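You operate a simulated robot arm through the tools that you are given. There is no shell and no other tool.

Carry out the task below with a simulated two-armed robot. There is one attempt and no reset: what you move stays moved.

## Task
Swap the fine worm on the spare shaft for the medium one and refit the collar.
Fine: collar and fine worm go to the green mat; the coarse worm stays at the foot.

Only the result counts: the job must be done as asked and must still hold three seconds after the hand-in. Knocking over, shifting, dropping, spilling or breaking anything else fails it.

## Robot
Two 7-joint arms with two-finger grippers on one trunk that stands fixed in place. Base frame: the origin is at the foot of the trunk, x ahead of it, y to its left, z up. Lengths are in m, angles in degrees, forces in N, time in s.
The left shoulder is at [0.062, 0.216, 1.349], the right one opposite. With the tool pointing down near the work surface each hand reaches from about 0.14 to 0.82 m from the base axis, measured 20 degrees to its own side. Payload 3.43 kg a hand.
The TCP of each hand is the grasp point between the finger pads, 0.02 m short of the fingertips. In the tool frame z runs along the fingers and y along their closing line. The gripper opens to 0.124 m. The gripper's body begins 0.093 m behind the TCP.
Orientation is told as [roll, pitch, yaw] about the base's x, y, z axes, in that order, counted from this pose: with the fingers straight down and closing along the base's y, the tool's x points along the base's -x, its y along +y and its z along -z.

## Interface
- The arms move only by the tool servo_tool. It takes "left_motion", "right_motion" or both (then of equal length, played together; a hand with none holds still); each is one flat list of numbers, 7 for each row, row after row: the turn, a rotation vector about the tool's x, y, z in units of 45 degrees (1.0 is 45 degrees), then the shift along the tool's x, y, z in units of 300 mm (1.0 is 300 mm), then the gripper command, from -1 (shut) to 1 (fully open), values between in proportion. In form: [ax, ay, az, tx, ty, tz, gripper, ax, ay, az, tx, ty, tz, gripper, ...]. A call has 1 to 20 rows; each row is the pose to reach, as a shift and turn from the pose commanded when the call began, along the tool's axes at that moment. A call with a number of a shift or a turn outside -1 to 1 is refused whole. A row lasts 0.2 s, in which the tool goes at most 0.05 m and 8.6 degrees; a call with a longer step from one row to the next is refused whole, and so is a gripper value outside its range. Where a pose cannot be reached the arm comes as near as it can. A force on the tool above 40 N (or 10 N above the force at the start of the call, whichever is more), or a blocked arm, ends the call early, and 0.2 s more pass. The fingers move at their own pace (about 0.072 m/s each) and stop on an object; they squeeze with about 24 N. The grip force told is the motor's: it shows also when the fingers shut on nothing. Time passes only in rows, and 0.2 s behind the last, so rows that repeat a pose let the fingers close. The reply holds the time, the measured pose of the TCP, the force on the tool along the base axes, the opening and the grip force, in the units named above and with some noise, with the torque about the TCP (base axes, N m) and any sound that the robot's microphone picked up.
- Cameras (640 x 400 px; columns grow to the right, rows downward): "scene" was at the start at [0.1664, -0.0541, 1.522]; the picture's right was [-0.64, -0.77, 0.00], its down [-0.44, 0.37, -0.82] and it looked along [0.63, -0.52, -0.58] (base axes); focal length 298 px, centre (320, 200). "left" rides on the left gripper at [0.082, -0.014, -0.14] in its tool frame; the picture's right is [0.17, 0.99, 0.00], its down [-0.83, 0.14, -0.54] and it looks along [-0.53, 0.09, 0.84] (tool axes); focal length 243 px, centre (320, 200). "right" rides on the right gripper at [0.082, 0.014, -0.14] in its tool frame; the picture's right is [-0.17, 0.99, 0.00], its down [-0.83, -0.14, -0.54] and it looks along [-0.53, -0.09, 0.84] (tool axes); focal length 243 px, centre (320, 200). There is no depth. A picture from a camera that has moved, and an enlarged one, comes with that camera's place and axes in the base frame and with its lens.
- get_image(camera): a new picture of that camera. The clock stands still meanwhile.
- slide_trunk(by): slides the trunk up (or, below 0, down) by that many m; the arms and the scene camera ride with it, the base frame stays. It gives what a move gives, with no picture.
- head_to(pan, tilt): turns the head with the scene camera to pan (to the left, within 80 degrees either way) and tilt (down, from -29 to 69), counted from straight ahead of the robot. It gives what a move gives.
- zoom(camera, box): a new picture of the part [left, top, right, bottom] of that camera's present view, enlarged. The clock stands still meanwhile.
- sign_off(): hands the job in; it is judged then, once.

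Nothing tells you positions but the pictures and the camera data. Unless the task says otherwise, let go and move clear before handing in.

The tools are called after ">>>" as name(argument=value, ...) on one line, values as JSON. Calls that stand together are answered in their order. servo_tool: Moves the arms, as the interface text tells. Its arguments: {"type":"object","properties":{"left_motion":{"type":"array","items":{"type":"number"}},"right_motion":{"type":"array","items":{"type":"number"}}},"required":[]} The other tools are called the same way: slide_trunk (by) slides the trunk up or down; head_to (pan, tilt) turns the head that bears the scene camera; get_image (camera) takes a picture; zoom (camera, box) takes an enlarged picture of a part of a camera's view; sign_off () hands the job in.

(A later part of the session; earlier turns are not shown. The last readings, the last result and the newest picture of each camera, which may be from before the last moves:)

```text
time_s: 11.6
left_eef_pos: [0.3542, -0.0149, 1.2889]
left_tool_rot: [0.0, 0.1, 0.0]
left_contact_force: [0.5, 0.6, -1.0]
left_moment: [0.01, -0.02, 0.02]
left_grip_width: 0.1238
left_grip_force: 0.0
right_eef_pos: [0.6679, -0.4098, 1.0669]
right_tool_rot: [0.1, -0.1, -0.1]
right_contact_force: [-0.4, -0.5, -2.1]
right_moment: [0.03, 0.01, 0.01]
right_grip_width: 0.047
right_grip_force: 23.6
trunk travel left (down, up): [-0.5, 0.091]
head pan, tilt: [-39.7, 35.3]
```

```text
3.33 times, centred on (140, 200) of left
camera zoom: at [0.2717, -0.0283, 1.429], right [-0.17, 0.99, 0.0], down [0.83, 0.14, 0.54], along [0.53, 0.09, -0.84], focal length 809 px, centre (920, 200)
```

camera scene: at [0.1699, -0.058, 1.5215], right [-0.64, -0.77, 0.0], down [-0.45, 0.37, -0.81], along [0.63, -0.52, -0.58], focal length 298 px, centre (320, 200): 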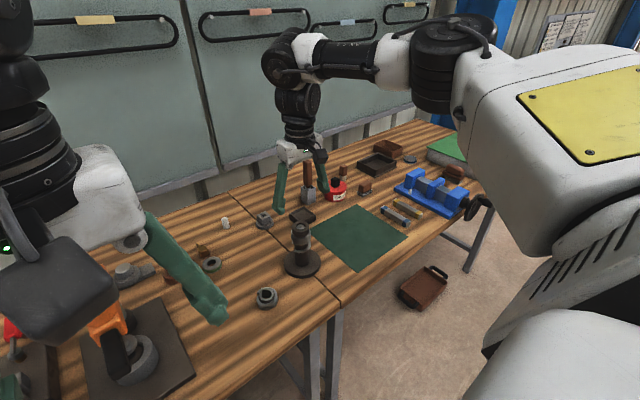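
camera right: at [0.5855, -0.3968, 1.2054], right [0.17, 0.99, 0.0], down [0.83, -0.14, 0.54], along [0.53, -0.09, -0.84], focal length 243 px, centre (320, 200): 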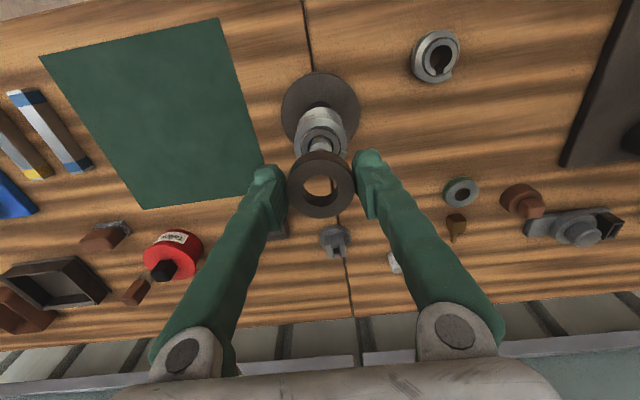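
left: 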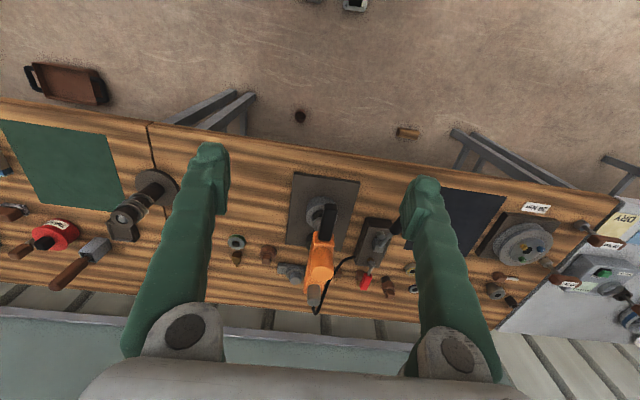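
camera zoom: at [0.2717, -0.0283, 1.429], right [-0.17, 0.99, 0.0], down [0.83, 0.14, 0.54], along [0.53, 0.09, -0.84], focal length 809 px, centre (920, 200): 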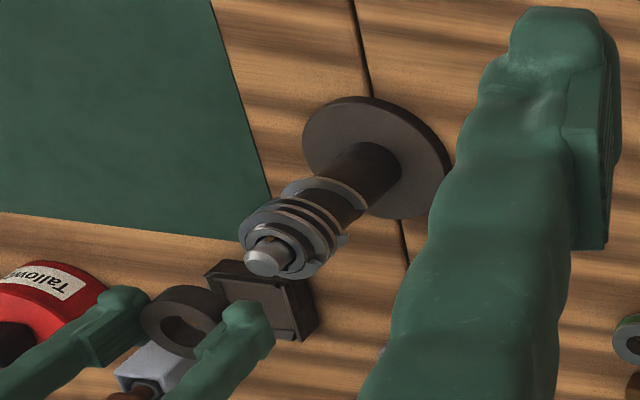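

The brass piece is on the shaft at about the -x side, and the fine worm's notch seems to be near +x. I'll study that once the collar is set down. I'm moving the collar to the near-left part of the mat and stopping above the surface.

>>> servo_tool(right_motion=[0, 0, 0, 0.0553, -0.107, 0, -1, 0, 0, 0, 0.1107, -0.214, 0, -1, 0, 0, 0, 0.166, -0.321, 0, -1, 0, 0, 0, 0.2213, -0.428, 0.0, -1, 0, 0, 0, 0.2767, -0.535, 0.0, -1, 0, 0, 0, 0.2767, -0.535, 0.14, -1, 0, 0, 0, 0.2767, -0.535, 0.28, -1, 0, 0, 0, 0.2767, -0.535, 0.42, -1, 0, 0, 0, 0.2767, -0.535, 0.54, -1, 0, 0, 0, 0.2767, -0.535, 0.6, -1, 0, 0, 0, 0.2767, -0.535, 0.6, -1])

>>> get_image(camera="right")

>>> get_image(camera="scene")

```text
time_s: 14.0
left_eef_pos: [0.3539, -0.0152, 1.289]
left_tool_rot: [-0.1, 0.0, 0.0]
left_contact_force: [-0.4, 0.3, -0.5]
left_moment: [0.0, 0.0, -0.01]
left_grip_width: 0.1241
left_grip_force: 0.1
right_eef_pos: [0.5861, -0.5706, 0.8876]
right_tool_rot: [0.1, -0.1, 0.0]
right_contact_force: [0.1, -0.3, -1.4]
right_moment: [-0.04, 0.0, 0.01]
right_grip_width: 0.0467
right_grip_force: 24.4
trunk travel left (down, up): [-0.5, 0.091]
head pan, tilt: [-39.7, 35.3]
```

```text
taken
camera right: at [0.5038, -0.5563, 1.0259], right [0.17, 0.99, 0.0], down [0.83, -0.14, 0.54], along [0.53, -0.09, -0.84], focal length 243 px, centre (320, 200)
```

right: 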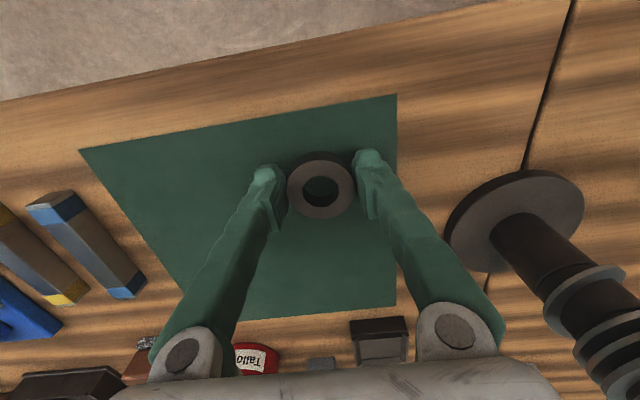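

```text
taken
camera scene: at [0.1662, -0.054, 1.5221], right [-0.64, -0.77, 0.0], down [-0.44, 0.37, -0.82], along [0.63, -0.52, -0.58], focal length 298 px, centre (320, 200)
```

scene: 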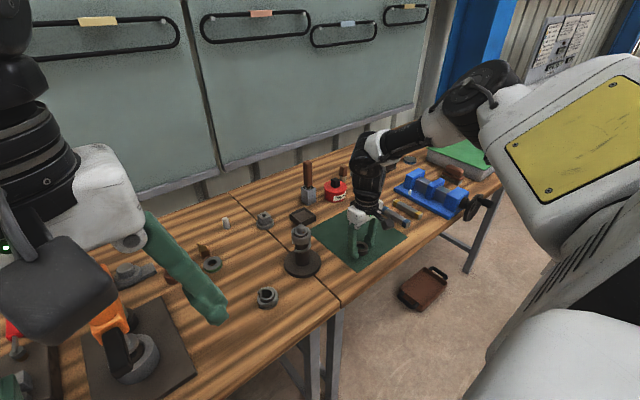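

The collar hangs over the mat, away from its edges. I'll lower it in small steps while watching the contact force.

>>> servo_tool(right_motion=[0, 0, 0, 0, 0, 0.03, -1, 0, 0, 0, 0, 0, 0.06, -1, 0, 0, 0, 0, 0, 0.078, -1, 0, 0, 0, 0, 0, 0.083, -1, 0, 0, 0, 0, 0, 0.083, -1])

>>> zoom(camera="scene", box=[320, 190, 410, 270])

>>> zoom(camera="right", box=[240, 130, 400, 240])

```text
time_s: 15.0
left_eef_pos: [0.3508, -0.013, 1.2907]
left_tool_rot: [-0.1, -0.1, 0.0]
left_contact_force: [-0.2, -0.2, 0.0]
left_moment: [-0.01, 0.06, 0.02]
left_grip_width: 0.1241
left_grip_force: 0.1
right_eef_pos: [0.5883, -0.5705, 0.8693]
right_tool_rot: [-0.2, -0.7, -0.2]
right_contact_force: [-11.0, -1.0, 30.7]
right_moment: [0.63, 0.35, 0.16]
right_grip_width: 0.0467
right_grip_force: 24.3
trunk travel left (down, up): [-0.5, 0.091]
head pan, tilt: [-39.7, 35.3]
stopped in row 4 (right hand): the force on the tool passed its limit at 45 N (the readings are from after the stop); the commanded pose is now the measured one
```

```text
5.00 times, centred on (365, 230) of scene
camera zoom: at [0.1627, -0.0515, 1.5227], right [-0.64, -0.77, 0.0], down [-0.44, 0.37, -0.82], along [0.63, -0.52, -0.58], focal length 1488 px, centre (95, 50)
```

zoom: 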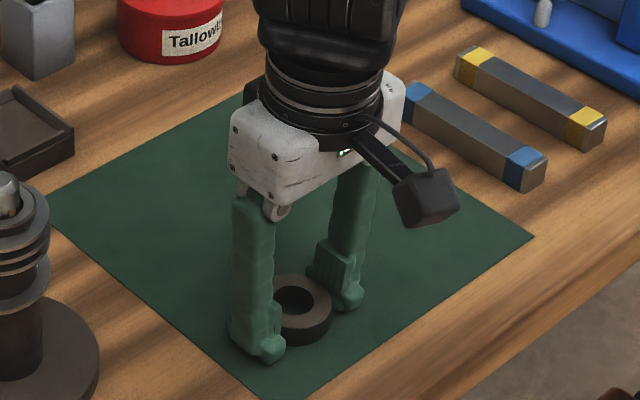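

```text
3.64 times, centred on (320, 185) of right
camera zoom: at [0.5041, -0.5561, 1.0075], right [0.17, 0.99, 0.0], down [0.82, -0.14, 0.55], along [0.54, -0.09, -0.84], focal length 882 px, centre (320, 254)
```

zoom: 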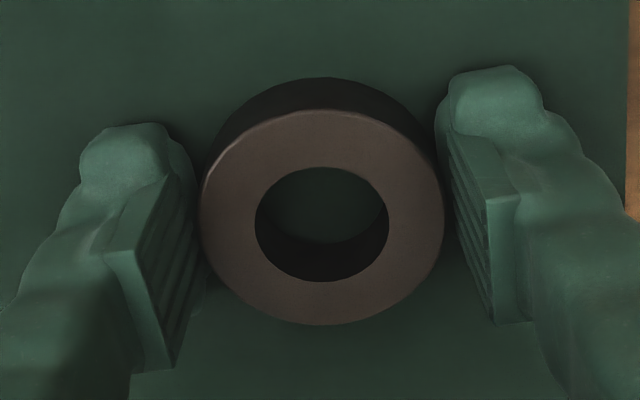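

Contact came at TCP z = 0.869, so the mat surface is at about 0.849, higher than I estimated. I'll back off slightly to remove the load, straighten the hand, and open the fingers.

>>> servo_tool(right_motion=[-0.0044, 0.0156, -0.0044, 0, 0, -0.005, -1, -0.0044, 0.0156, -0.0044, 0, 0, -0.005, -1, -0.0044, 0.0156, -0.0044, 0, 0, -0.005, -1])

>>> zoom(camera="right", box=[240, 130, 400, 240])

```text
time_s: 15.8
left_eef_pos: [0.3523, -0.0128, 1.2904]
left_tool_rot: [-0.1, -0.1, 0.0]
left_contact_force: [0.3, -0.1, 0.6]
left_moment: [0.0, -0.01, 0.02]
left_grip_width: 0.1243
left_grip_force: 0.0
right_eef_pos: [0.5883, -0.5708, 0.869]
right_tool_rot: [-0.1, -0.1, 0.1]
right_contact_force: [-3.1, -0.1, 26.6]
right_moment: [0.05, -0.1, -0.35]
right_grip_width: 0.047
right_grip_force: 24.7
trunk travel left (down, up): [-0.5, 0.091]
head pan, tilt: [-39.7, 35.3]
```

```text
3.64 times, centred on (320, 185) of right
camera zoom: at [0.5062, -0.557, 1.0084], right [0.16, 0.99, 0.0], down [0.83, -0.14, 0.54], along [0.53, -0.09, -0.84], focal length 882 px, centre (320, 254)
```

zoom: 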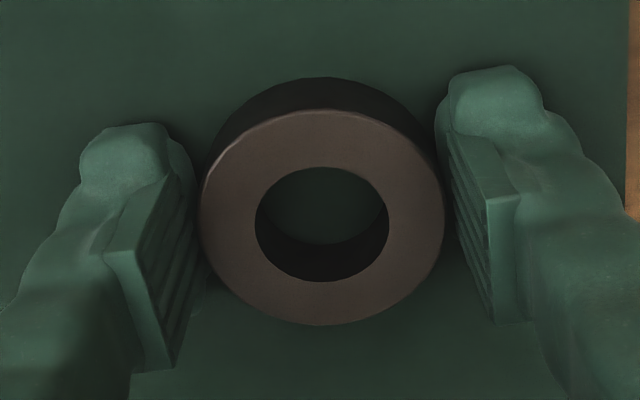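

There's still about 27 N pressing down, so I'll raise a bit more before opening.

>>> servo_tool(right_motion=[0, 0, 0, 0, 0, -0.005, -1, 0, 0, 0, 0, 0, -0.005, -1, 0, 0, 0, 0, 0, -0.005, -1])

```text
time_s: 16.6
left_eef_pos: [0.3523, -0.0136, 1.2891]
left_tool_rot: [-0.2, -0.1, 0.0]
left_contact_force: [0.2, 0.2, 0.4]
left_moment: [-0.01, 0.01, 0.01]
left_grip_width: 0.1238
left_grip_force: 0.1
right_eef_pos: [0.5889, -0.5705, 0.8707]
right_tool_rot: [0.0, 0.2, 0.1]
right_contact_force: [1.6, -0.6, 18.4]
right_moment: [-0.04, -0.16, -0.06]
right_grip_width: 0.0469
right_grip_force: 23.9
trunk travel left (down, up): [-0.5, 0.091]
head pan, tilt: [-39.7, 35.3]
```

>>> servo_tool(right_motion=[0, 0, 0, 0, 0, -0.005, -1, 0, 0, 0, 0, 0, -0.009, -1, 0, 0, 0, 0, 0, -0.009, -1])

```text
time_s: 17.4
left_eef_pos: [0.354, -0.0147, 1.2887]
left_tool_rot: [0.0, 0.0, 0.0]
left_contact_force: [-0.6, -0.4, 0.0]
left_moment: [-0.02, -0.02, 0.03]
left_grip_width: 0.124
left_grip_force: 0.0
right_eef_pos: [0.5874, -0.5716, 0.8699]
right_tool_rot: [0.1, 0.3, 0.1]
right_contact_force: [0.5, 1.0, 2.4]
right_moment: [0.0, -0.05, 0.03]
right_grip_width: 0.0469
right_grip_force: 23.6
trunk travel left (down, up): [-0.5, 0.091]
head pan, tilt: [-39.7, 35.3]
```

The load is down to about 2 N with the collar resting on the mat. I'll open the fingers.

>>> servo_tool(right_motion=[0, 0, 0, 0, 0, 0, 0.21, 0, 0, 0, 0, 0, 0, 0.21, 0, 0, 0, 0, 0, 0, 0.21])

>>> zoom(camera="right", box=[240, 130, 400, 240])

```text
time_s: 18.2
left_eef_pos: [0.3546, -0.0153, 1.2881]
left_tool_rot: [0.0, 0.0, 0.0]
left_contact_force: [0.3, 0.5, -0.1]
left_moment: [0.0, 0.02, 0.01]
left_grip_width: 0.1237
left_grip_force: 0.0
right_eef_pos: [0.5897, -0.5721, 0.8698]
right_tool_rot: [0.0, 0.3, 0.1]
right_contact_force: [0.2, -0.4, 0.6]
right_moment: [0.02, -0.01, -0.02]
right_grip_width: 0.0749
right_grip_force: 0.1
trunk travel left (down, up): [-0.5, 0.091]
head pan, tilt: [-39.7, 35.3]
```

```text
3.64 times, centred on (320, 185) of right
camera zoom: at [0.5075, -0.558, 1.0095], right [0.16, 0.99, 0.0], down [0.83, -0.14, 0.53], along [0.53, -0.09, -0.84], focal length 882 px, centre (320, 254)
```

zoom: 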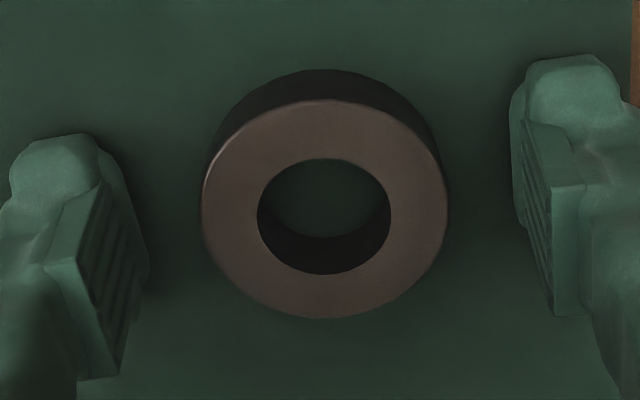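

The collar is resting on the mat, free of the fingers, and I can pick it up again from this pose. Next I'll rise and go above the shaft for a steep look at the fine worm, the key and the notch.

>>> servo_tool(right_motion=[0, -0.0067, 0, 0, 0, -0.1, 0.21, 0, -0.0067, 0, 0, 0, -0.24, 0.21, 0, -0.0067, 0, 0, 0, -0.39, 0.21, 0, -0.0067, 0, 0, 0, -0.54, 0.21, 0, -0.0067, 0, 0, 0, -0.69, 0.21, 0, -0.0067, 0, 0, 0, -0.833, 0.21, 0, -0.0067, 0, -0.06, 0.135, -0.833, 0.29, 0, -0.0067, 0, -0.12, 0.27, -0.833, 0.29, 0, -0.0067, 0, -0.18, 0.405, -0.833, 0.29, 0, -0.0067, 0, -0.238, 0.543, -0.833, 0.29, 0, -0.0067, 0, -0.238, 0.543, -0.833, 0.29, 0, -0.0067, 0, -0.238, 0.543, -0.833, 0.29])

>>> get_image(camera="right")

>>> zoom(camera="right", box=[280, 100, 360, 170])

>>> get_image(camera="scene")

```text
time_s: 20.8
left_eef_pos: [0.3546, -0.0156, 1.2894]
left_tool_rot: [0.0, 0.0, 0.0]
left_contact_force: [0.7, -0.2, 0.5]
left_moment: [0.02, -0.02, 0.0]
left_grip_width: 0.124
left_grip_force: 0.1
right_eef_pos: [0.659, -0.408, 1.1207]
right_tool_rot: [0.1, -0.4, 0.1]
right_contact_force: [0.7, 0.1, 0.3]
right_moment: [0.02, 0.04, 0.01]
right_grip_width: 0.0798
right_grip_force: 0.1
right hand out of reach, approached as far as the arm can: row 10
trunk travel left (down, up): [-0.5, 0.091]
head pan, tilt: [-39.7, 35.3]
```

```text
taken
camera right: at [0.5754, -0.3952, 1.2588], right [0.16, 0.99, 0.0], down [0.83, -0.14, 0.54], along [0.54, -0.09, -0.84], focal length 243 px, centre (320, 200)
```

right: 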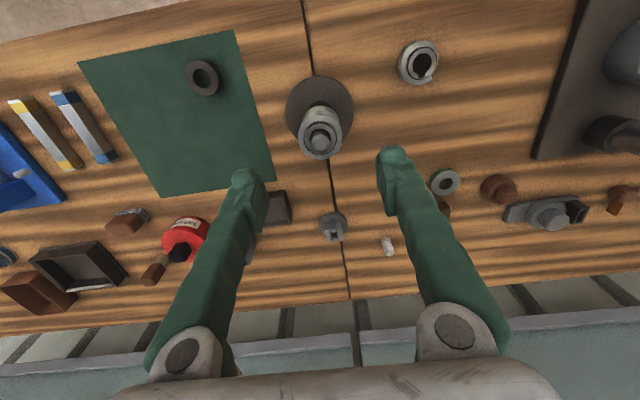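

```text
5.71 times, centred on (320, 135) of right
camera zoom: at [0.5754, -0.3952, 1.2588], right [0.16, 0.99, 0.0], down [0.83, -0.14, 0.54], along [0.54, -0.09, -0.84], focal length 1386 px, centre (320, 571)
```

zoom: 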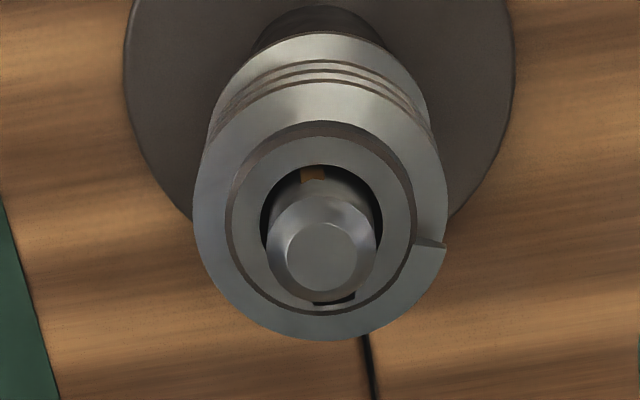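

```text
taken
camera scene: at [0.1664, -0.0543, 1.522], right [-0.64, -0.77, 0.0], down [-0.44, 0.37, -0.82], along [0.63, -0.52, -0.58], focal length 298 px, centre (320, 200)
```

scene: 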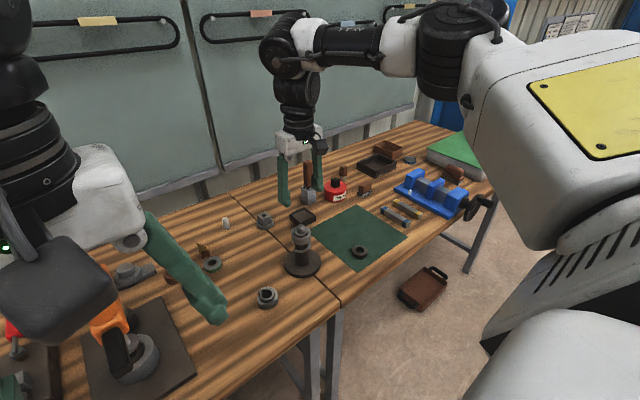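

>>> zoom(camera="right", box=[304, 118, 338, 158])

>>> zoom(camera="right", box=[310, 125, 330, 140])

>>> zoom(camera="right", box=[395, 35, 445, 85])

```text
10.00 times, centred on (321, 138) of right
camera zoom: at [0.5754, -0.3952, 1.2588], right [0.16, 0.99, 0.0], down [0.83, -0.14, 0.54], along [0.54, -0.09, -0.84], focal length 2426 px, centre (310, 820)
```

zoom: 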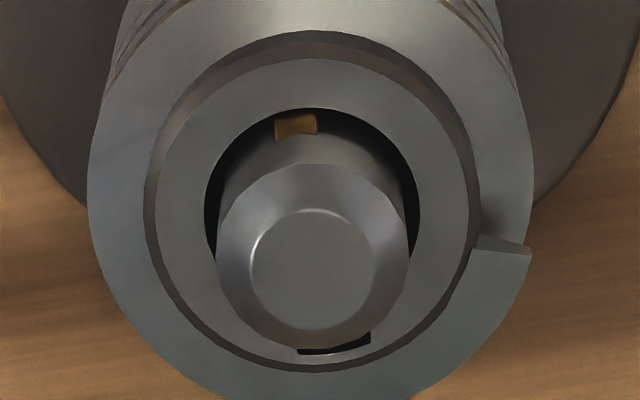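

```text
16.00 times, centred on (320, 132) of right
camera zoom: at [0.5754, -0.3952, 1.2588], right [0.16, 0.99, 0.0], down [0.83, -0.14, 0.54], along [0.54, -0.09, -0.84], focal length 3882 px, centre (320, 1280)
```

zoom: 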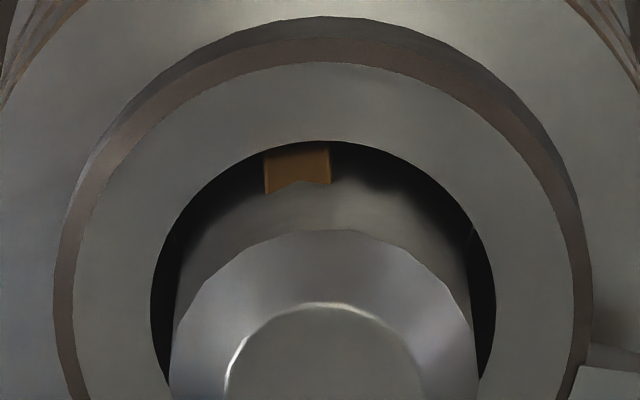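

```text
8.00 times, centred on (420, 60) of right
camera zoom: at [0.5754, -0.3952, 1.2588], right [0.16, 0.99, 0.0], down [0.83, -0.14, 0.54], along [0.54, -0.09, -0.84], focal length 1941 px, centre (-480, 1320)
```

zoom: 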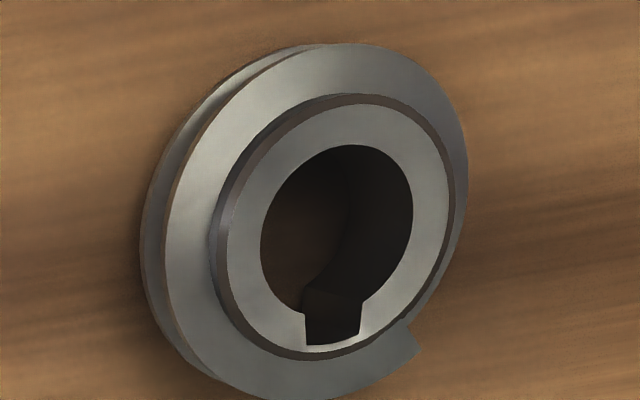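

The fine worm's notch is on the far (+x) side and looks empty, while the brass piece is on the near (-x) side of the shaft. I need to know how the key constrains the worms, so I'll yaw the hand to see this from the side.

>>> servo_tool(right_motion=[0, 0.009, 0.17, 0.02, 0, 0, 0.29, 0, 0.009, 0.34, 0.02, 0, 0, 0.29, 0, 0.009, 0.51, 0.02, 0, 0, 0.29, 0, 0.009, 0.68, 0.02, 0, 0, 0.29, 0, 0.009, 0.85, 0.02, 0, 0, 0.29, 0, 0.009, 1.0, 0.02, 0, 0, 0.29, 0, 0.009, 1.0, 0.02, 0, 0, 0.29])

>>> get_image(camera="right")

```text
time_s: 22.4
left_eef_pos: [0.3542, -0.0149, 1.2887]
left_tool_rot: [0.0, 0.0, 0.0]
left_contact_force: [-1.1, 0.7, -0.6]
left_moment: [0.04, 0.03, -0.01]
left_grip_width: 0.124
left_grip_force: 0.0
right_eef_pos: [0.656, -0.4086, 1.1195]
right_tool_rot: [0.0, 0.3, -45.0]
right_contact_force: [-0.2, 0.9, -0.4]
right_moment: [-0.02, 0.01, 0.0]
right_grip_width: 0.0799
right_grip_force: 0.1
trunk travel left (down, up): [-0.5, 0.091]
head pan, tilt: [-39.7, 35.3]
```

```text
taken
camera right: at [0.6073, -0.3418, 1.26], right [0.81, 0.58, 0.0], down [0.49, -0.69, 0.53], along [0.31, -0.44, -0.85], focal length 243 px, centre (320, 200)
```

right: 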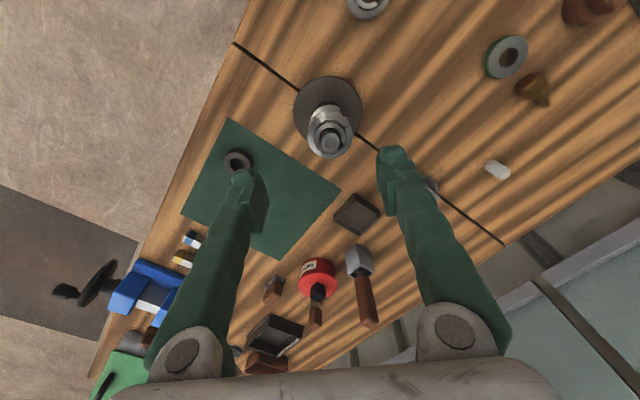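

>>> servo_tool(right_motion=[0, -0.0067, 0.17, 0, 0, 0, 0.29, 0, -0.0067, 0.34, 0, 0, 0, 0.29, 0, -0.0067, 0.51, 0, 0, 0, 0.29, 0, -0.0067, 0.68, 0, 0, 0, 0.29, 0, -0.0067, 0.85, 0, 0, 0, 0.29, 0, -0.0067, 1.0, 0, 0, 0, 0.29, 0, -0.0067, 1.0, 0, 0, 0, 0.29])

>>> get_image(camera="right")

>>> zoom(camera="right", box=[280, 100, 370, 170])

```text
time_s: 24.0
left_eef_pos: [0.3552, -0.0138, 1.2897]
left_tool_rot: [0.0, 0.0, 0.0]
left_contact_force: [0.3, -0.5, -0.8]
left_moment: [-0.02, 0.0, -0.02]
left_grip_width: 0.124
left_grip_force: 0.1
right_eef_pos: [0.6482, -0.5982, 1.1616]
right_tool_rot: [0.9, 0.9, -86.3]
right_contact_force: [1.1, -0.5, 0.4]
right_moment: [-0.02, 0.02, -0.01]
right_grip_width: 0.0798
right_grip_force: 0.1
right hand out of reach, approached as far as the arm can: row 2, 3, 4, 5, 6, 7
trunk travel left (down, up): [-0.5, 0.091]
head pan, tilt: [-39.7, 35.3]
```

```text
taken
camera right: at [0.6533, -0.5167, 1.3017], right [0.99, -0.1, 0.02], down [-0.09, -0.85, 0.52], along [-0.04, -0.52, -0.85], focal length 243 px, centre (320, 200)
```

right: 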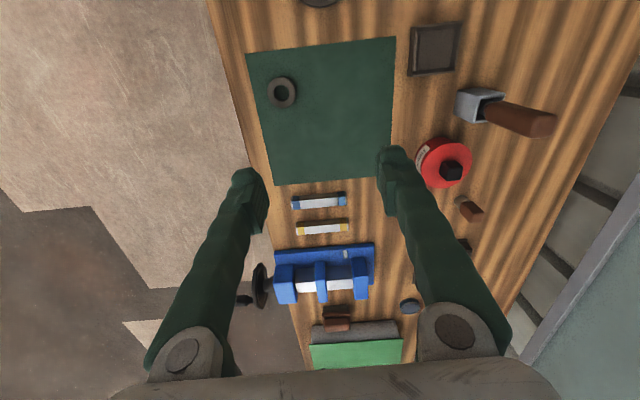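

```text
5.71 times, centred on (325, 135) of right
camera zoom: at [0.6533, -0.5167, 1.3017], right [0.99, -0.1, 0.02], down [-0.09, -0.85, 0.52], along [-0.04, -0.52, -0.85], focal length 1386 px, centre (291, 571)
```

zoom: 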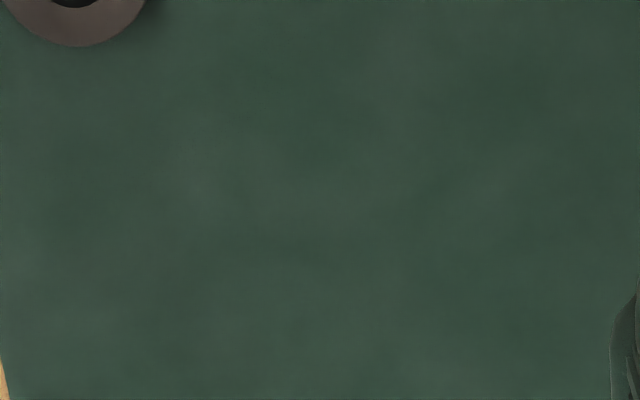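

That yaw was out of reach and the hand drifted sideways, staying high and clear of everything. I'll bring it back to a moderate yaw closer in.

>>> servo_tool(right_motion=[0, 0, -0.14, 0.049, -0.039, 0.0096, 0.29, 0, 0, -0.28, 0.099, -0.078, 0.019, 0.29, 0, 0, -0.42, 0.148, -0.117, 0.029, 0.29, 0, 0, -0.56, 0.197, -0.155, 0.038, 0.29, 0, 0, -0.7, 0.246, -0.194, 0.048, 0.29, 0, 0, -0.84, 0.296, -0.233, 0.057, 0.29, 0, 0, -0.92, 0.345, -0.272, 0.067, 0.29, 0, 0, -0.92, 0.345, -0.272, 0.067, 0.29])

```text
time_s: 25.8
left_eef_pos: [0.3554, -0.0143, 1.2893]
left_tool_rot: [-0.1, 0.0, 0.0]
left_contact_force: [-0.1, 0.2, -0.7]
left_moment: [-0.06, 0.03, -0.03]
left_grip_width: 0.1239
left_grip_force: 0.0
right_eef_pos: [0.5656, -0.4974, 1.1432]
right_tool_rot: [1.2, 0.1, -44.8]
right_contact_force: [0.5, 0.3, 0.3]
right_moment: [-0.01, 0.0, -0.01]
right_grip_width: 0.0801
right_grip_force: 0.2
trunk travel left (down, up): [-0.5, 0.091]
head pan, tilt: [-39.7, 35.3]
```

>>> servo_tool(right_motion=[0.019, -0.0188, 0, -0.001, 0.105, 0.02, 0.29, 0.019, -0.0188, 0, -0.002, 0.21, 0.04, 0.29, 0.019, -0.0188, 0, -0.004, 0.32, 0.06, 0.29, 0.019, -0.0188, 0, -0.005, 0.422, 0.077, 0.29, 0.019, -0.0188, 0, -0.005, 0.422, 0.077, 0.29])

>>> zoom(camera="right", box=[285, 95, 375, 165])

>>> zoom(camera="right", box=[310, 110, 350, 150])

```text
time_s: 27.0
left_eef_pos: [0.3538, -0.0152, 1.2903]
left_tool_rot: [0.0, 0.0, 0.0]
left_contact_force: [-0.2, -0.5, -0.7]
left_moment: [-0.01, -0.01, 0.02]
left_grip_width: 0.1236
left_grip_force: 0.1
right_eef_pos: [0.6553, -0.4091, 1.1244]
right_tool_rot: [0.5, -1.0, -44.9]
right_contact_force: [-0.4, -0.5, 0.2]
right_moment: [0.01, -0.01, -0.02]
right_grip_width: 0.08
right_grip_force: 0.1
trunk travel left (down, up): [-0.5, 0.091]
head pan, tilt: [-39.7, 35.3]
```

```text
5.71 times, centred on (330, 130) of right
camera zoom: at [0.6038, -0.3417, 1.2619], right [0.81, 0.58, 0.01], down [0.48, -0.68, 0.55], along [0.33, -0.44, -0.83], focal length 1386 px, centre (263, 600)
```

zoom: 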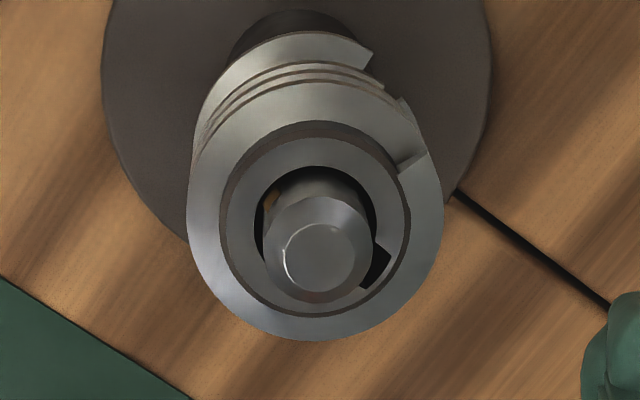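

```text
10.00 times, centred on (330, 130) of right
camera zoom: at [0.6038, -0.3417, 1.2619], right [0.81, 0.58, 0.01], down [0.48, -0.68, 0.55], along [0.33, -0.44, -0.83], focal length 2426 px, centre (220, 900)
```

zoom: 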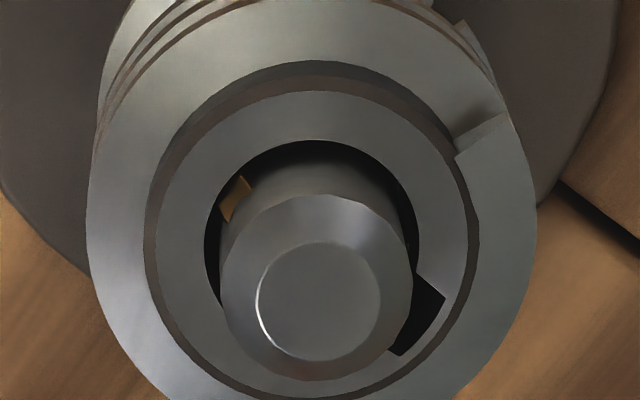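

>>> zoom(camera="right", box=[316, 122, 332, 136])

>>> zoom(camera="left", box=[110, 170, 150, 210])

>>> zoom(camera="scene", box=[295, 224, 311, 238])

```text
16.00 times, centred on (324, 129) of right
camera zoom: at [0.6038, -0.3417, 1.2619], right [0.81, 0.58, 0.01], down [0.48, -0.68, 0.55], along [0.33, -0.44, -0.83], focal length 3882 px, centre (256, 1336)
```

zoom: 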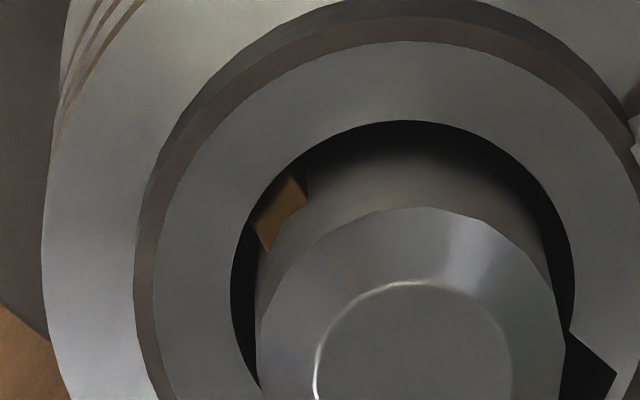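

```text
10.00 times, centred on (130, 190) of left
camera zoom: at [0.2707, -0.0291, 1.4293], right [-0.17, 0.99, 0.0], down [0.83, 0.14, 0.54], along [0.53, 0.09, -0.84], focal length 2426 px, centre (2220, 300)
```

zoom: 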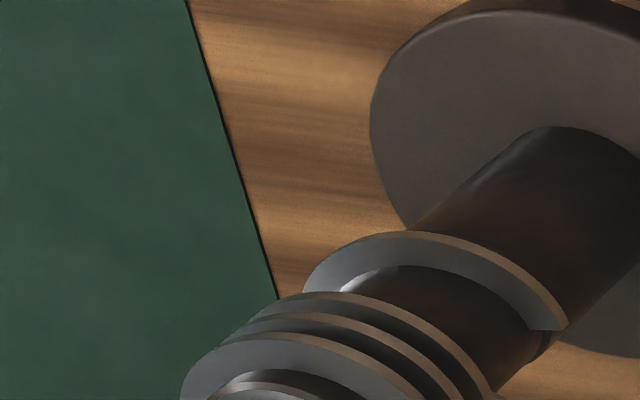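

```text
16.00 times, centred on (303, 231) of scene
camera zoom: at [0.1657, -0.0551, 1.5221], right [-0.64, -0.77, 0.0], down [-0.44, 0.37, -0.82], along [0.63, -0.52, -0.58], focal length 4762 px, centre (592, -296)
```

zoom: 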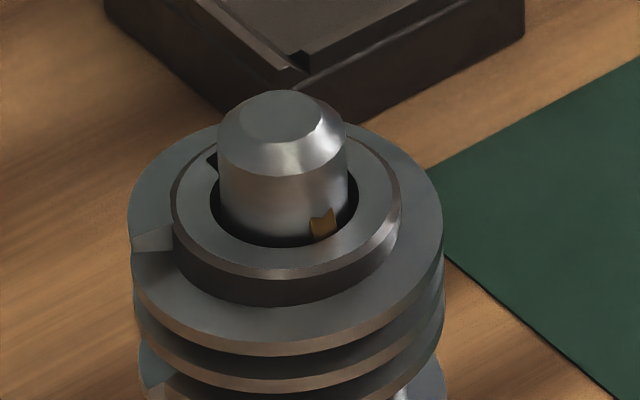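

The picture is clearer now: the brass key runs down the near (-x) side of the shaft, inside the bore clearance, and the fine worm's slot faces +x, the same way as the loose medium worm's slot. I'll square the hand up again above the shaft.

>>> servo_tool(right_motion=[0.0032, 0.0028, -0.1663, -0.0023, 0.0015, 0.025, 0.29, 0.0064, 0.0056, -0.3327, -0.0047, 0.003, 0.05, 0.29, 0.0096, 0.0083, -0.499, -0.007, 0.0045, 0.075, 0.29, 0.0128, 0.0111, -0.6653, -0.0093, 0.006, 0.1, 0.29, 0.016, 0.0139, -0.8317, -0.0117, 0.0075, 0.125, 0.29, 0.0192, 0.0167, -0.998, -0.014, 0.009, 0.15, 0.29, 0.0192, 0.0167, -0.998, -0.014, 0.009, 0.15, 0.29, 0.0192, 0.0167, -0.998, -0.014, 0.009, 0.15, 0.29])

>>> zoom(camera="right", box=[280, 110, 360, 190])

```text
time_s: 28.8
left_eef_pos: [0.3537, -0.015, 1.2897]
left_tool_rot: [0.0, 0.0, 0.1]
left_contact_force: [0.0, 0.4, -0.8]
left_moment: [0.03, -0.03, 0.01]
left_grip_width: 0.1242
left_grip_force: 0.1
right_eef_pos: [0.6597, -0.4092, 1.0785]
right_tool_rot: [-0.9, 0.0, 0.1]
right_contact_force: [0.8, 0.0, -0.2]
right_moment: [0.01, -0.02, 0.01]
right_grip_width: 0.08
right_grip_force: 0.1
trunk travel left (down, up): [-0.5, 0.091]
head pan, tilt: [-39.7, 35.3]
```

```text
5.00 times, centred on (320, 150) of right
camera zoom: at [0.5786, -0.3943, 1.2177], right [0.16, 0.99, -0.01], down [0.83, -0.13, 0.54], along [0.53, -0.1, -0.84], focal length 1213 px, centre (320, 450)
```

zoom: 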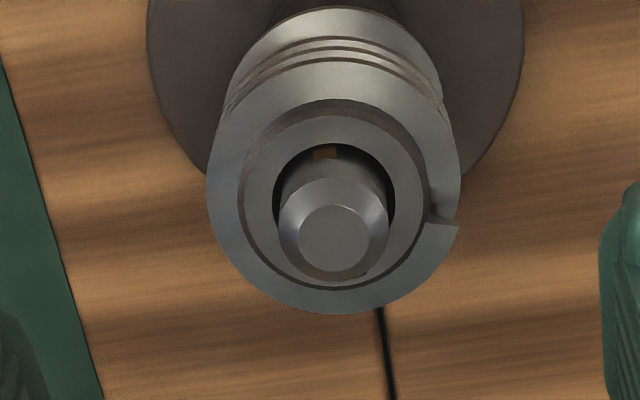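

>>> servo_tool(right_motion=[-0.01, 0, 0, -0.015, -0.0008, 0.08, 0.29, -0.02, 0, 0, -0.031, -0.0017, 0.1617, 0.29, -0.02, 0, 0, -0.031, -0.0017, 0.1617, 0.29, -0.02, 0, 0, -0.031, -0.0017, 0.1617, 0.29])

>>> zoom(camera="right", box=[275, 125, 365, 205])

```text
time_s: 29.8
left_eef_pos: [0.3549, -0.0148, 1.2888]
left_tool_rot: [0.0, 0.1, 0.0]
left_contact_force: [-0.2, 0.2, -0.3]
left_moment: [-0.03, 0.03, -0.01]
left_grip_width: 0.124
left_grip_force: 0.0
right_eef_pos: [0.6701, -0.4124, 1.0306]
right_tool_rot: [0.0, 0.0, 0.1]
right_contact_force: [1.3, 0.4, 0.0]
right_moment: [0.0, -0.01, 0.01]
right_grip_width: 0.0799
right_grip_force: 0.0
trunk travel left (down, up): [-0.5, 0.091]
head pan, tilt: [-39.7, 35.3]
```

```text
5.00 times, centred on (320, 165) of right
camera zoom: at [0.5879, -0.3977, 1.1694], right [0.16, 0.99, 0.0], down [0.83, -0.14, 0.54], along [0.53, -0.09, -0.84], focal length 1213 px, centre (320, 375)
```

zoom: 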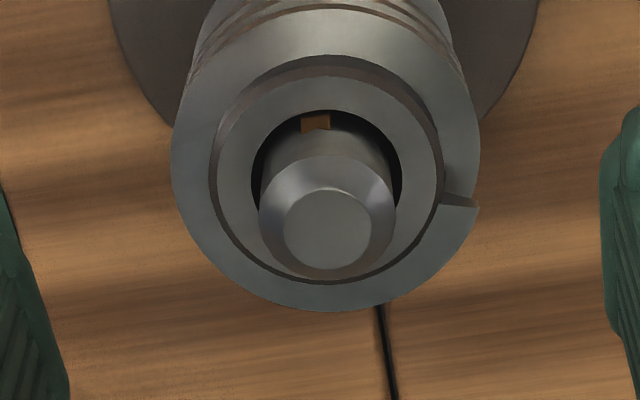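

Aligned within 1 mm. I'll descend so the fingertips stop at about z = 0.955, beside the fine worm's threads and above the coarse worm's.

>>> servo_tool(right_motion=[0, 0, 0, 0, 0.0035, 0.06, 0.29, 0, 0, 0, 0, 0.0035, 0.12, 0.29, 0, 0, 0, 0, 0.0035, 0.165, 0.29, 0, 0, 0, 0, 0.0035, 0.185, 0.29, 0, 0, 0, 0, 0.0035, 0.185, 0.29, 0, 0, 0, 0, 0.0035, 0.185, 0.29])

>>> zoom(camera="right", box=[230, 130, 410, 250])

>>> zoom(camera="scene", box=[275, 205, 330, 265])

```text
time_s: 31.2
left_eef_pos: [0.3542, -0.0158, 1.2887]
left_tool_rot: [0.1, 0.1, 0.0]
left_contact_force: [-0.9, -0.2, 0.3]
left_moment: [-0.02, -0.01, -0.01]
left_grip_width: 0.124
left_grip_force: 0.0
right_eef_pos: [0.669, -0.4085, 0.9745]
right_tool_rot: [0.2, -0.2, 0.1]
right_contact_force: [0.4, -0.4, -0.1]
right_moment: [-0.02, -0.01, -0.01]
right_grip_width: 0.0802
right_grip_force: 0.0
trunk travel left (down, up): [-0.5, 0.091]
head pan, tilt: [-39.7, 35.3]
```

```text
3.33 times, centred on (320, 190) of right
camera zoom: at [0.5864, -0.396, 1.1146], right [0.16, 0.99, 0.0], down [0.83, -0.14, 0.54], along [0.54, -0.09, -0.84], focal length 809 px, centre (320, 233)
```

zoom: 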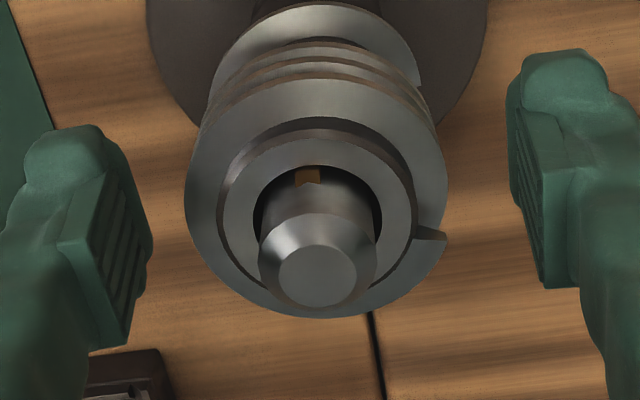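

```text
6.67 times, centred on (302, 235) of scene
camera zoom: at [0.1663, -0.054, 1.522], right [-0.64, -0.77, 0.0], down [-0.44, 0.37, -0.82], along [0.63, -0.52, -0.58], focal length 1984 px, centre (437, -33)
```

zoom: 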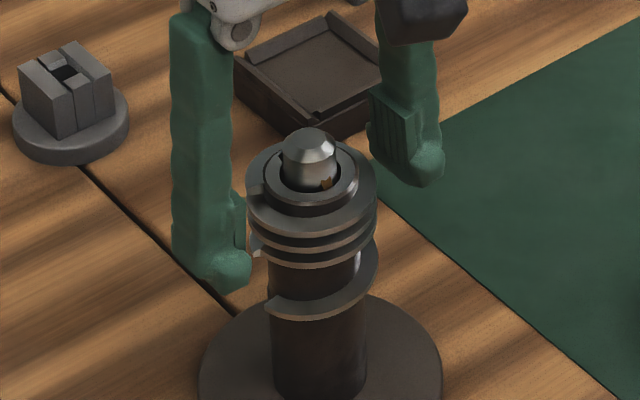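

Centred, with the tips level with the fine threads. I'll raise 2 mm for margin over the coarse thread and close.

>>> servo_tool(right_motion=[0, 0, 0, 0, -0.0015, -0.0067, 0.29, 0, 0, 0, 0, -0.0015, -0.0067, 0.1, 0, 0, 0, 0, -0.0015, -0.0067, -0.05, 0, 0, 0, 0, -0.0015, -0.0067, -1, 0, 0, 0, 0, -0.0015, -0.0067, -1, 0, 0, 0, 0, -0.0015, -0.0067, -1])

>>> zoom(camera="right", box=[230, 130, 410, 250])

>>> zoom(camera="scene", box=[275, 205, 330, 265])

```text
time_s: 32.6
left_eef_pos: [0.3552, -0.0158, 1.2886]
left_tool_rot: [0.0, 0.0, 0.0]
left_contact_force: [0.2, -0.4, 0.1]
left_moment: [0.01, 0.0, -0.01]
left_grip_width: 0.124
left_grip_force: 0.1
right_eef_pos: [0.6699, -0.4103, 0.9773]
right_tool_rot: [0.2, -0.2, 0.1]
right_contact_force: [0.2, 0.8, 0.5]
right_moment: [0.0, -0.05, -0.01]
right_grip_width: 0.0528
right_grip_force: 23.9
trunk travel left (down, up): [-0.5, 0.091]
head pan, tilt: [-39.7, 35.3]
```

```text
3.33 times, centred on (320, 190) of right
camera zoom: at [0.5868, -0.3969, 1.1164], right [0.16, 0.99, 0.0], down [0.83, -0.14, 0.54], along [0.53, -0.09, -0.84], focal length 809 px, centre (320, 233)
```

zoom: 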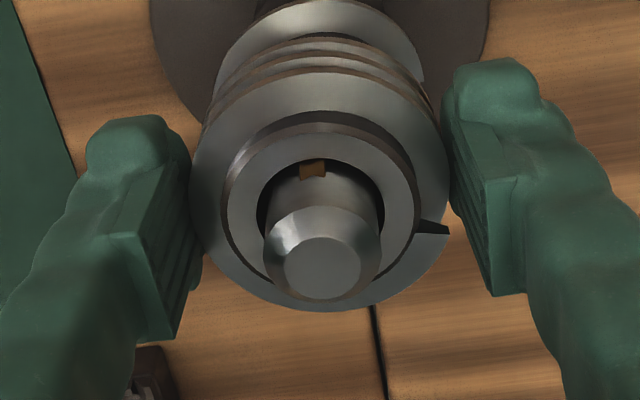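

```text
6.67 times, centred on (302, 235) of scene
camera zoom: at [0.1664, -0.054, 1.522], right [-0.64, -0.77, 0.0], down [-0.44, 0.37, -0.82], along [0.63, -0.52, -0.58], focal length 1984 px, centre (437, -33)
```

zoom: 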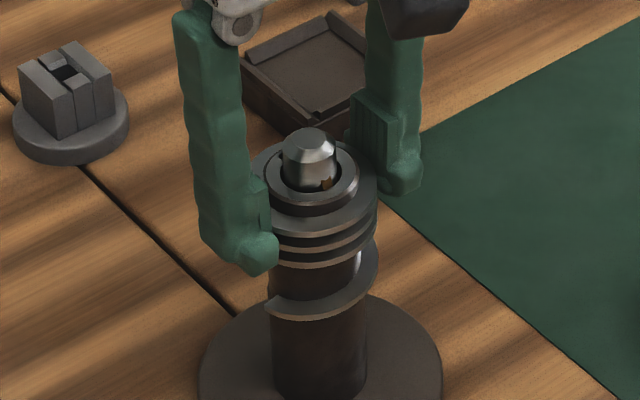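

The fingers hold the fine worm at 0.053 m. I'll try a very small lift first and watch for resistance from the key.

>>> servo_tool(right_motion=[0, 0, 0, 0, 0, -0.005, -1, 0, 0, 0, 0, 0, -0.01, -1, 0, 0, 0, 0, 0, -0.01, -1])

>>> zoom(camera="scene", box=[275, 205, 330, 265])

```text
time_s: 33.4
left_eef_pos: [0.3539, -0.0156, 1.2882]
left_tool_rot: [0.1, 0.0, -0.1]
left_contact_force: [0.0, 0.0, 1.1]
left_moment: [0.0, 0.0, 0.0]
left_grip_width: 0.1238
left_grip_force: 0.1
right_eef_pos: [0.6694, -0.4106, 0.9803]
right_tool_rot: [0.2, -0.1, 0.1]
right_contact_force: [-1.0, -0.1, -2.9]
right_moment: [0.0, -0.02, 0.05]
right_grip_width: 0.0532
right_grip_force: 23.7
trunk travel left (down, up): [-0.5, 0.091]
head pan, tilt: [-39.7, 35.3]
```

```text
6.67 times, centred on (302, 235) of scene
camera zoom: at [0.1668, -0.0544, 1.5219], right [-0.64, -0.77, 0.0], down [-0.45, 0.37, -0.82], along [0.63, -0.52, -0.58], focal length 1984 px, centre (437, -33)
```

zoom: 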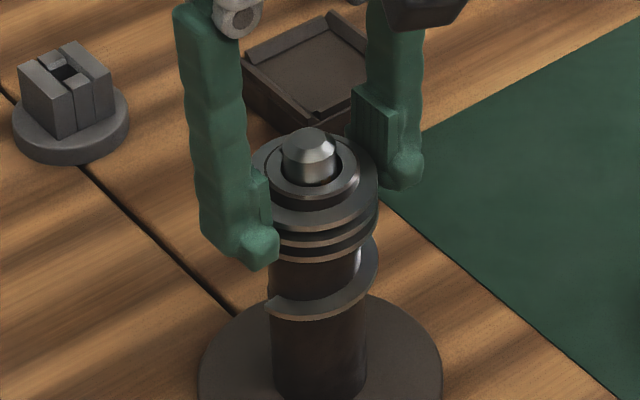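

It moves freely, with about 3 N of load that matches the worm's weight. I'll continue slowly.

>>> servo_tool(right_motion=[0, 0, 0, 0, 0, -0.01, -1, 0, 0, 0, 0, 0, -0.02, -1, 0, 0, 0, 0, 0, -0.03, -1, 0, 0, 0, 0, 0, -0.03, -1])

>>> zoom(camera="scene", box=[275, 205, 330, 265])

```text
time_s: 34.4
left_eef_pos: [0.3547, -0.0159, 1.2894]
left_tool_rot: [0.0, -0.1, 0.0]
left_contact_force: [-0.4, 0.7, 0.5]
left_moment: [0.01, -0.02, 0.03]
left_grip_width: 0.1239
left_grip_force: 0.0
right_eef_pos: [0.6707, -0.4089, 0.9895]
right_tool_rot: [0.1, -0.1, 0.1]
right_contact_force: [0.4, -0.8, -3.2]
right_moment: [-0.02, 0.0, -0.02]
right_grip_width: 0.053
right_grip_force: 23.4
trunk travel left (down, up): [-0.5, 0.091]
head pan, tilt: [-39.7, 35.3]
```

```text
6.67 times, centred on (302, 235) of scene
camera zoom: at [0.1668, -0.0544, 1.522], right [-0.64, -0.77, 0.0], down [-0.45, 0.37, -0.82], along [0.63, -0.52, -0.58], focal length 1984 px, centre (437, -33)
```

zoom: 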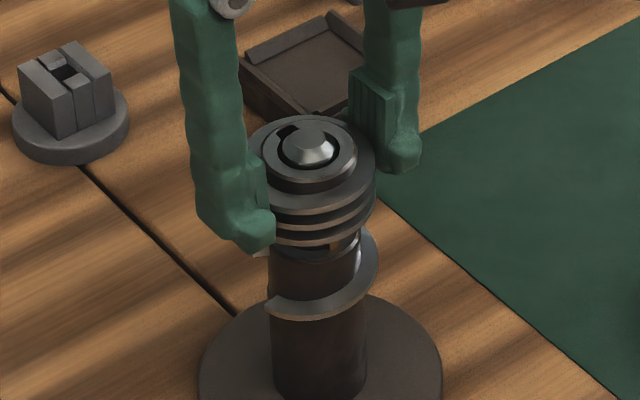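

>>> servo_tool(right_motion=[0, 0, 0, 0, 0, -0.04, -1, 0, 0, 0, 0, 0, -0.08, -1, 0, 0, 0, 0, 0, -0.13, -1, 0, 0, 0, 0, 0, -0.18, -1, 0, 0, 0, 0, 0, -0.22, -1, 0, 0, 0, 0, 0, -0.22, -1, 0, 0, 0, 0, 0, -0.22, -1])

>>> get_image(camera="right")

>>> zoom(camera="right", box=[240, 120, 400, 230])

>>> zoom(camera="scene", box=[275, 205, 330, 265])

>>> zoom(camera="scene", box=[285, 222, 320, 255])

```text
time_s: 36.0
left_eef_pos: [0.3547, -0.0152, 1.2888]
left_tool_rot: [0.0, 0.1, 0.0]
left_contact_force: [-0.3, 0.3, 0.5]
left_moment: [0.02, 0.01, -0.03]
left_grip_width: 0.1237
left_grip_force: 0.0
right_eef_pos: [0.6699, -0.4114, 1.0543]
right_tool_rot: [0.2, -0.1, 0.1]
right_contact_force: [-0.4, -0.8, -3.2]
right_moment: [0.0, -0.03, 0.01]
right_grip_width: 0.0531
right_grip_force: 24.2
trunk travel left (down, up): [-0.5, 0.091]
head pan, tilt: [-39.7, 35.3]
```

```text
taken
camera right: at [0.5875, -0.3976, 1.1931], right [0.16, 0.99, 0.0], down [0.83, -0.14, 0.54], along [0.53, -0.09, -0.84], focal length 243 px, centre (320, 200)
```

right: 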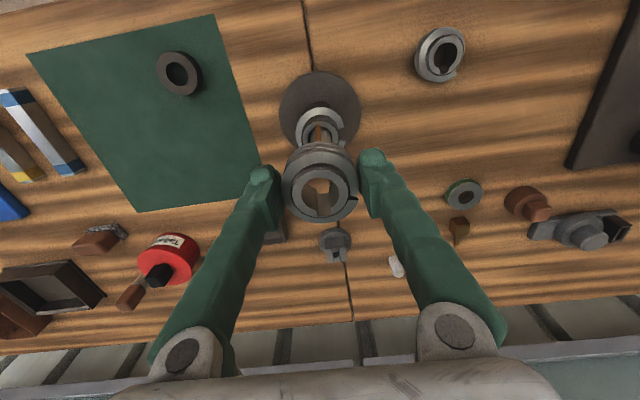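

```text
3.64 times, centred on (320, 175) of right
camera zoom: at [0.5875, -0.3976, 1.1931], right [0.16, 0.99, 0.0], down [0.83, -0.14, 0.54], along [0.53, -0.09, -0.84], focal length 882 px, centre (320, 291)
```

zoom: 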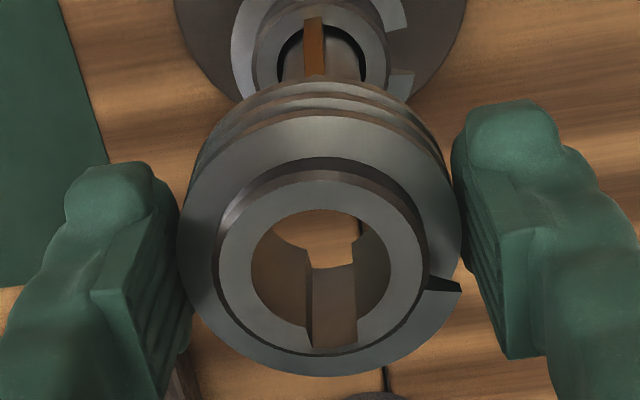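

```text
6.67 times, centred on (302, 235) of scene
camera zoom: at [0.1668, -0.0543, 1.5219], right [-0.64, -0.77, 0.0], down [-0.45, 0.37, -0.82], along [0.63, -0.52, -0.58], focal length 1984 px, centre (437, -33)
```

zoom: 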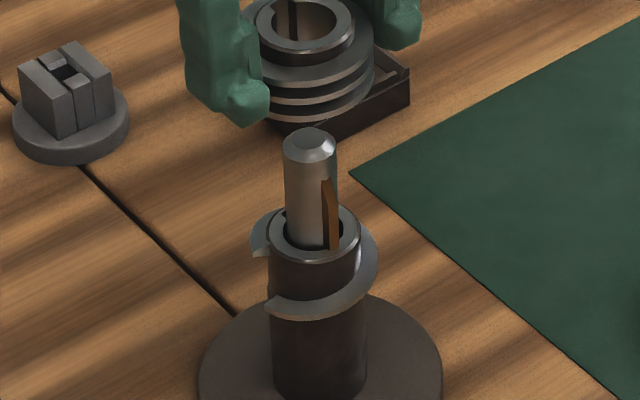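

```text
12.12 times, centred on (302, 238) of scene
camera zoom: at [0.1668, -0.0543, 1.5219], right [-0.64, -0.77, 0.0], down [-0.45, 0.37, -0.82], along [0.63, -0.52, -0.58], focal length 3608 px, centre (532, -267)
```

zoom: 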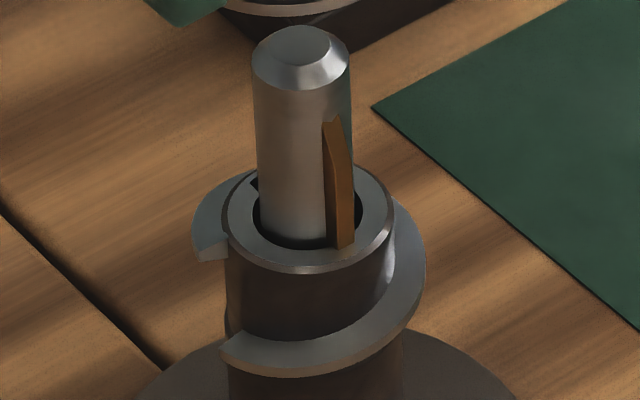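

The fine worm came off cleanly. The brass strip on the shaft is a bowed leaf on the -x side, and the coarse worm below also has its slot at +x, so the medium worm should go on with its slot at +x too. I'll carry the fine worm over the mat, beyond the collar.

>>> servo_tool(right_motion=[0, 0, 0, 0.012, -0.1, 0, -1, 0, 0, 0, 0.024, -0.2, 0, -1, 0, 0, 0, 0.036, -0.3, 0, -1, 0, 0, 0, 0.048, -0.4, 0, -1, 0, 0, 0, 0.06, -0.5, 0, -1, 0, 0, 0, 0.06, -0.5, 0, -1])

```text
time_s: 37.4
left_eef_pos: [0.3551, -0.0148, 1.2884]
left_tool_rot: [-0.1, 0.0, 0.0]
left_contact_force: [-0.3, 0.2, 0.8]
left_moment: [0.0, -0.02, 0.0]
left_grip_width: 0.1241
left_grip_force: 0.1
right_eef_pos: [0.6527, -0.5617, 1.055]
right_tool_rot: [0.0, 0.1, 0.2]
right_contact_force: [0.4, 0.0, -2.5]
right_moment: [-0.02, 0.02, 0.0]
right_grip_width: 0.0535
right_grip_force: 24.0
trunk travel left (down, up): [-0.5, 0.091]
head pan, tilt: [-39.7, 35.3]
```

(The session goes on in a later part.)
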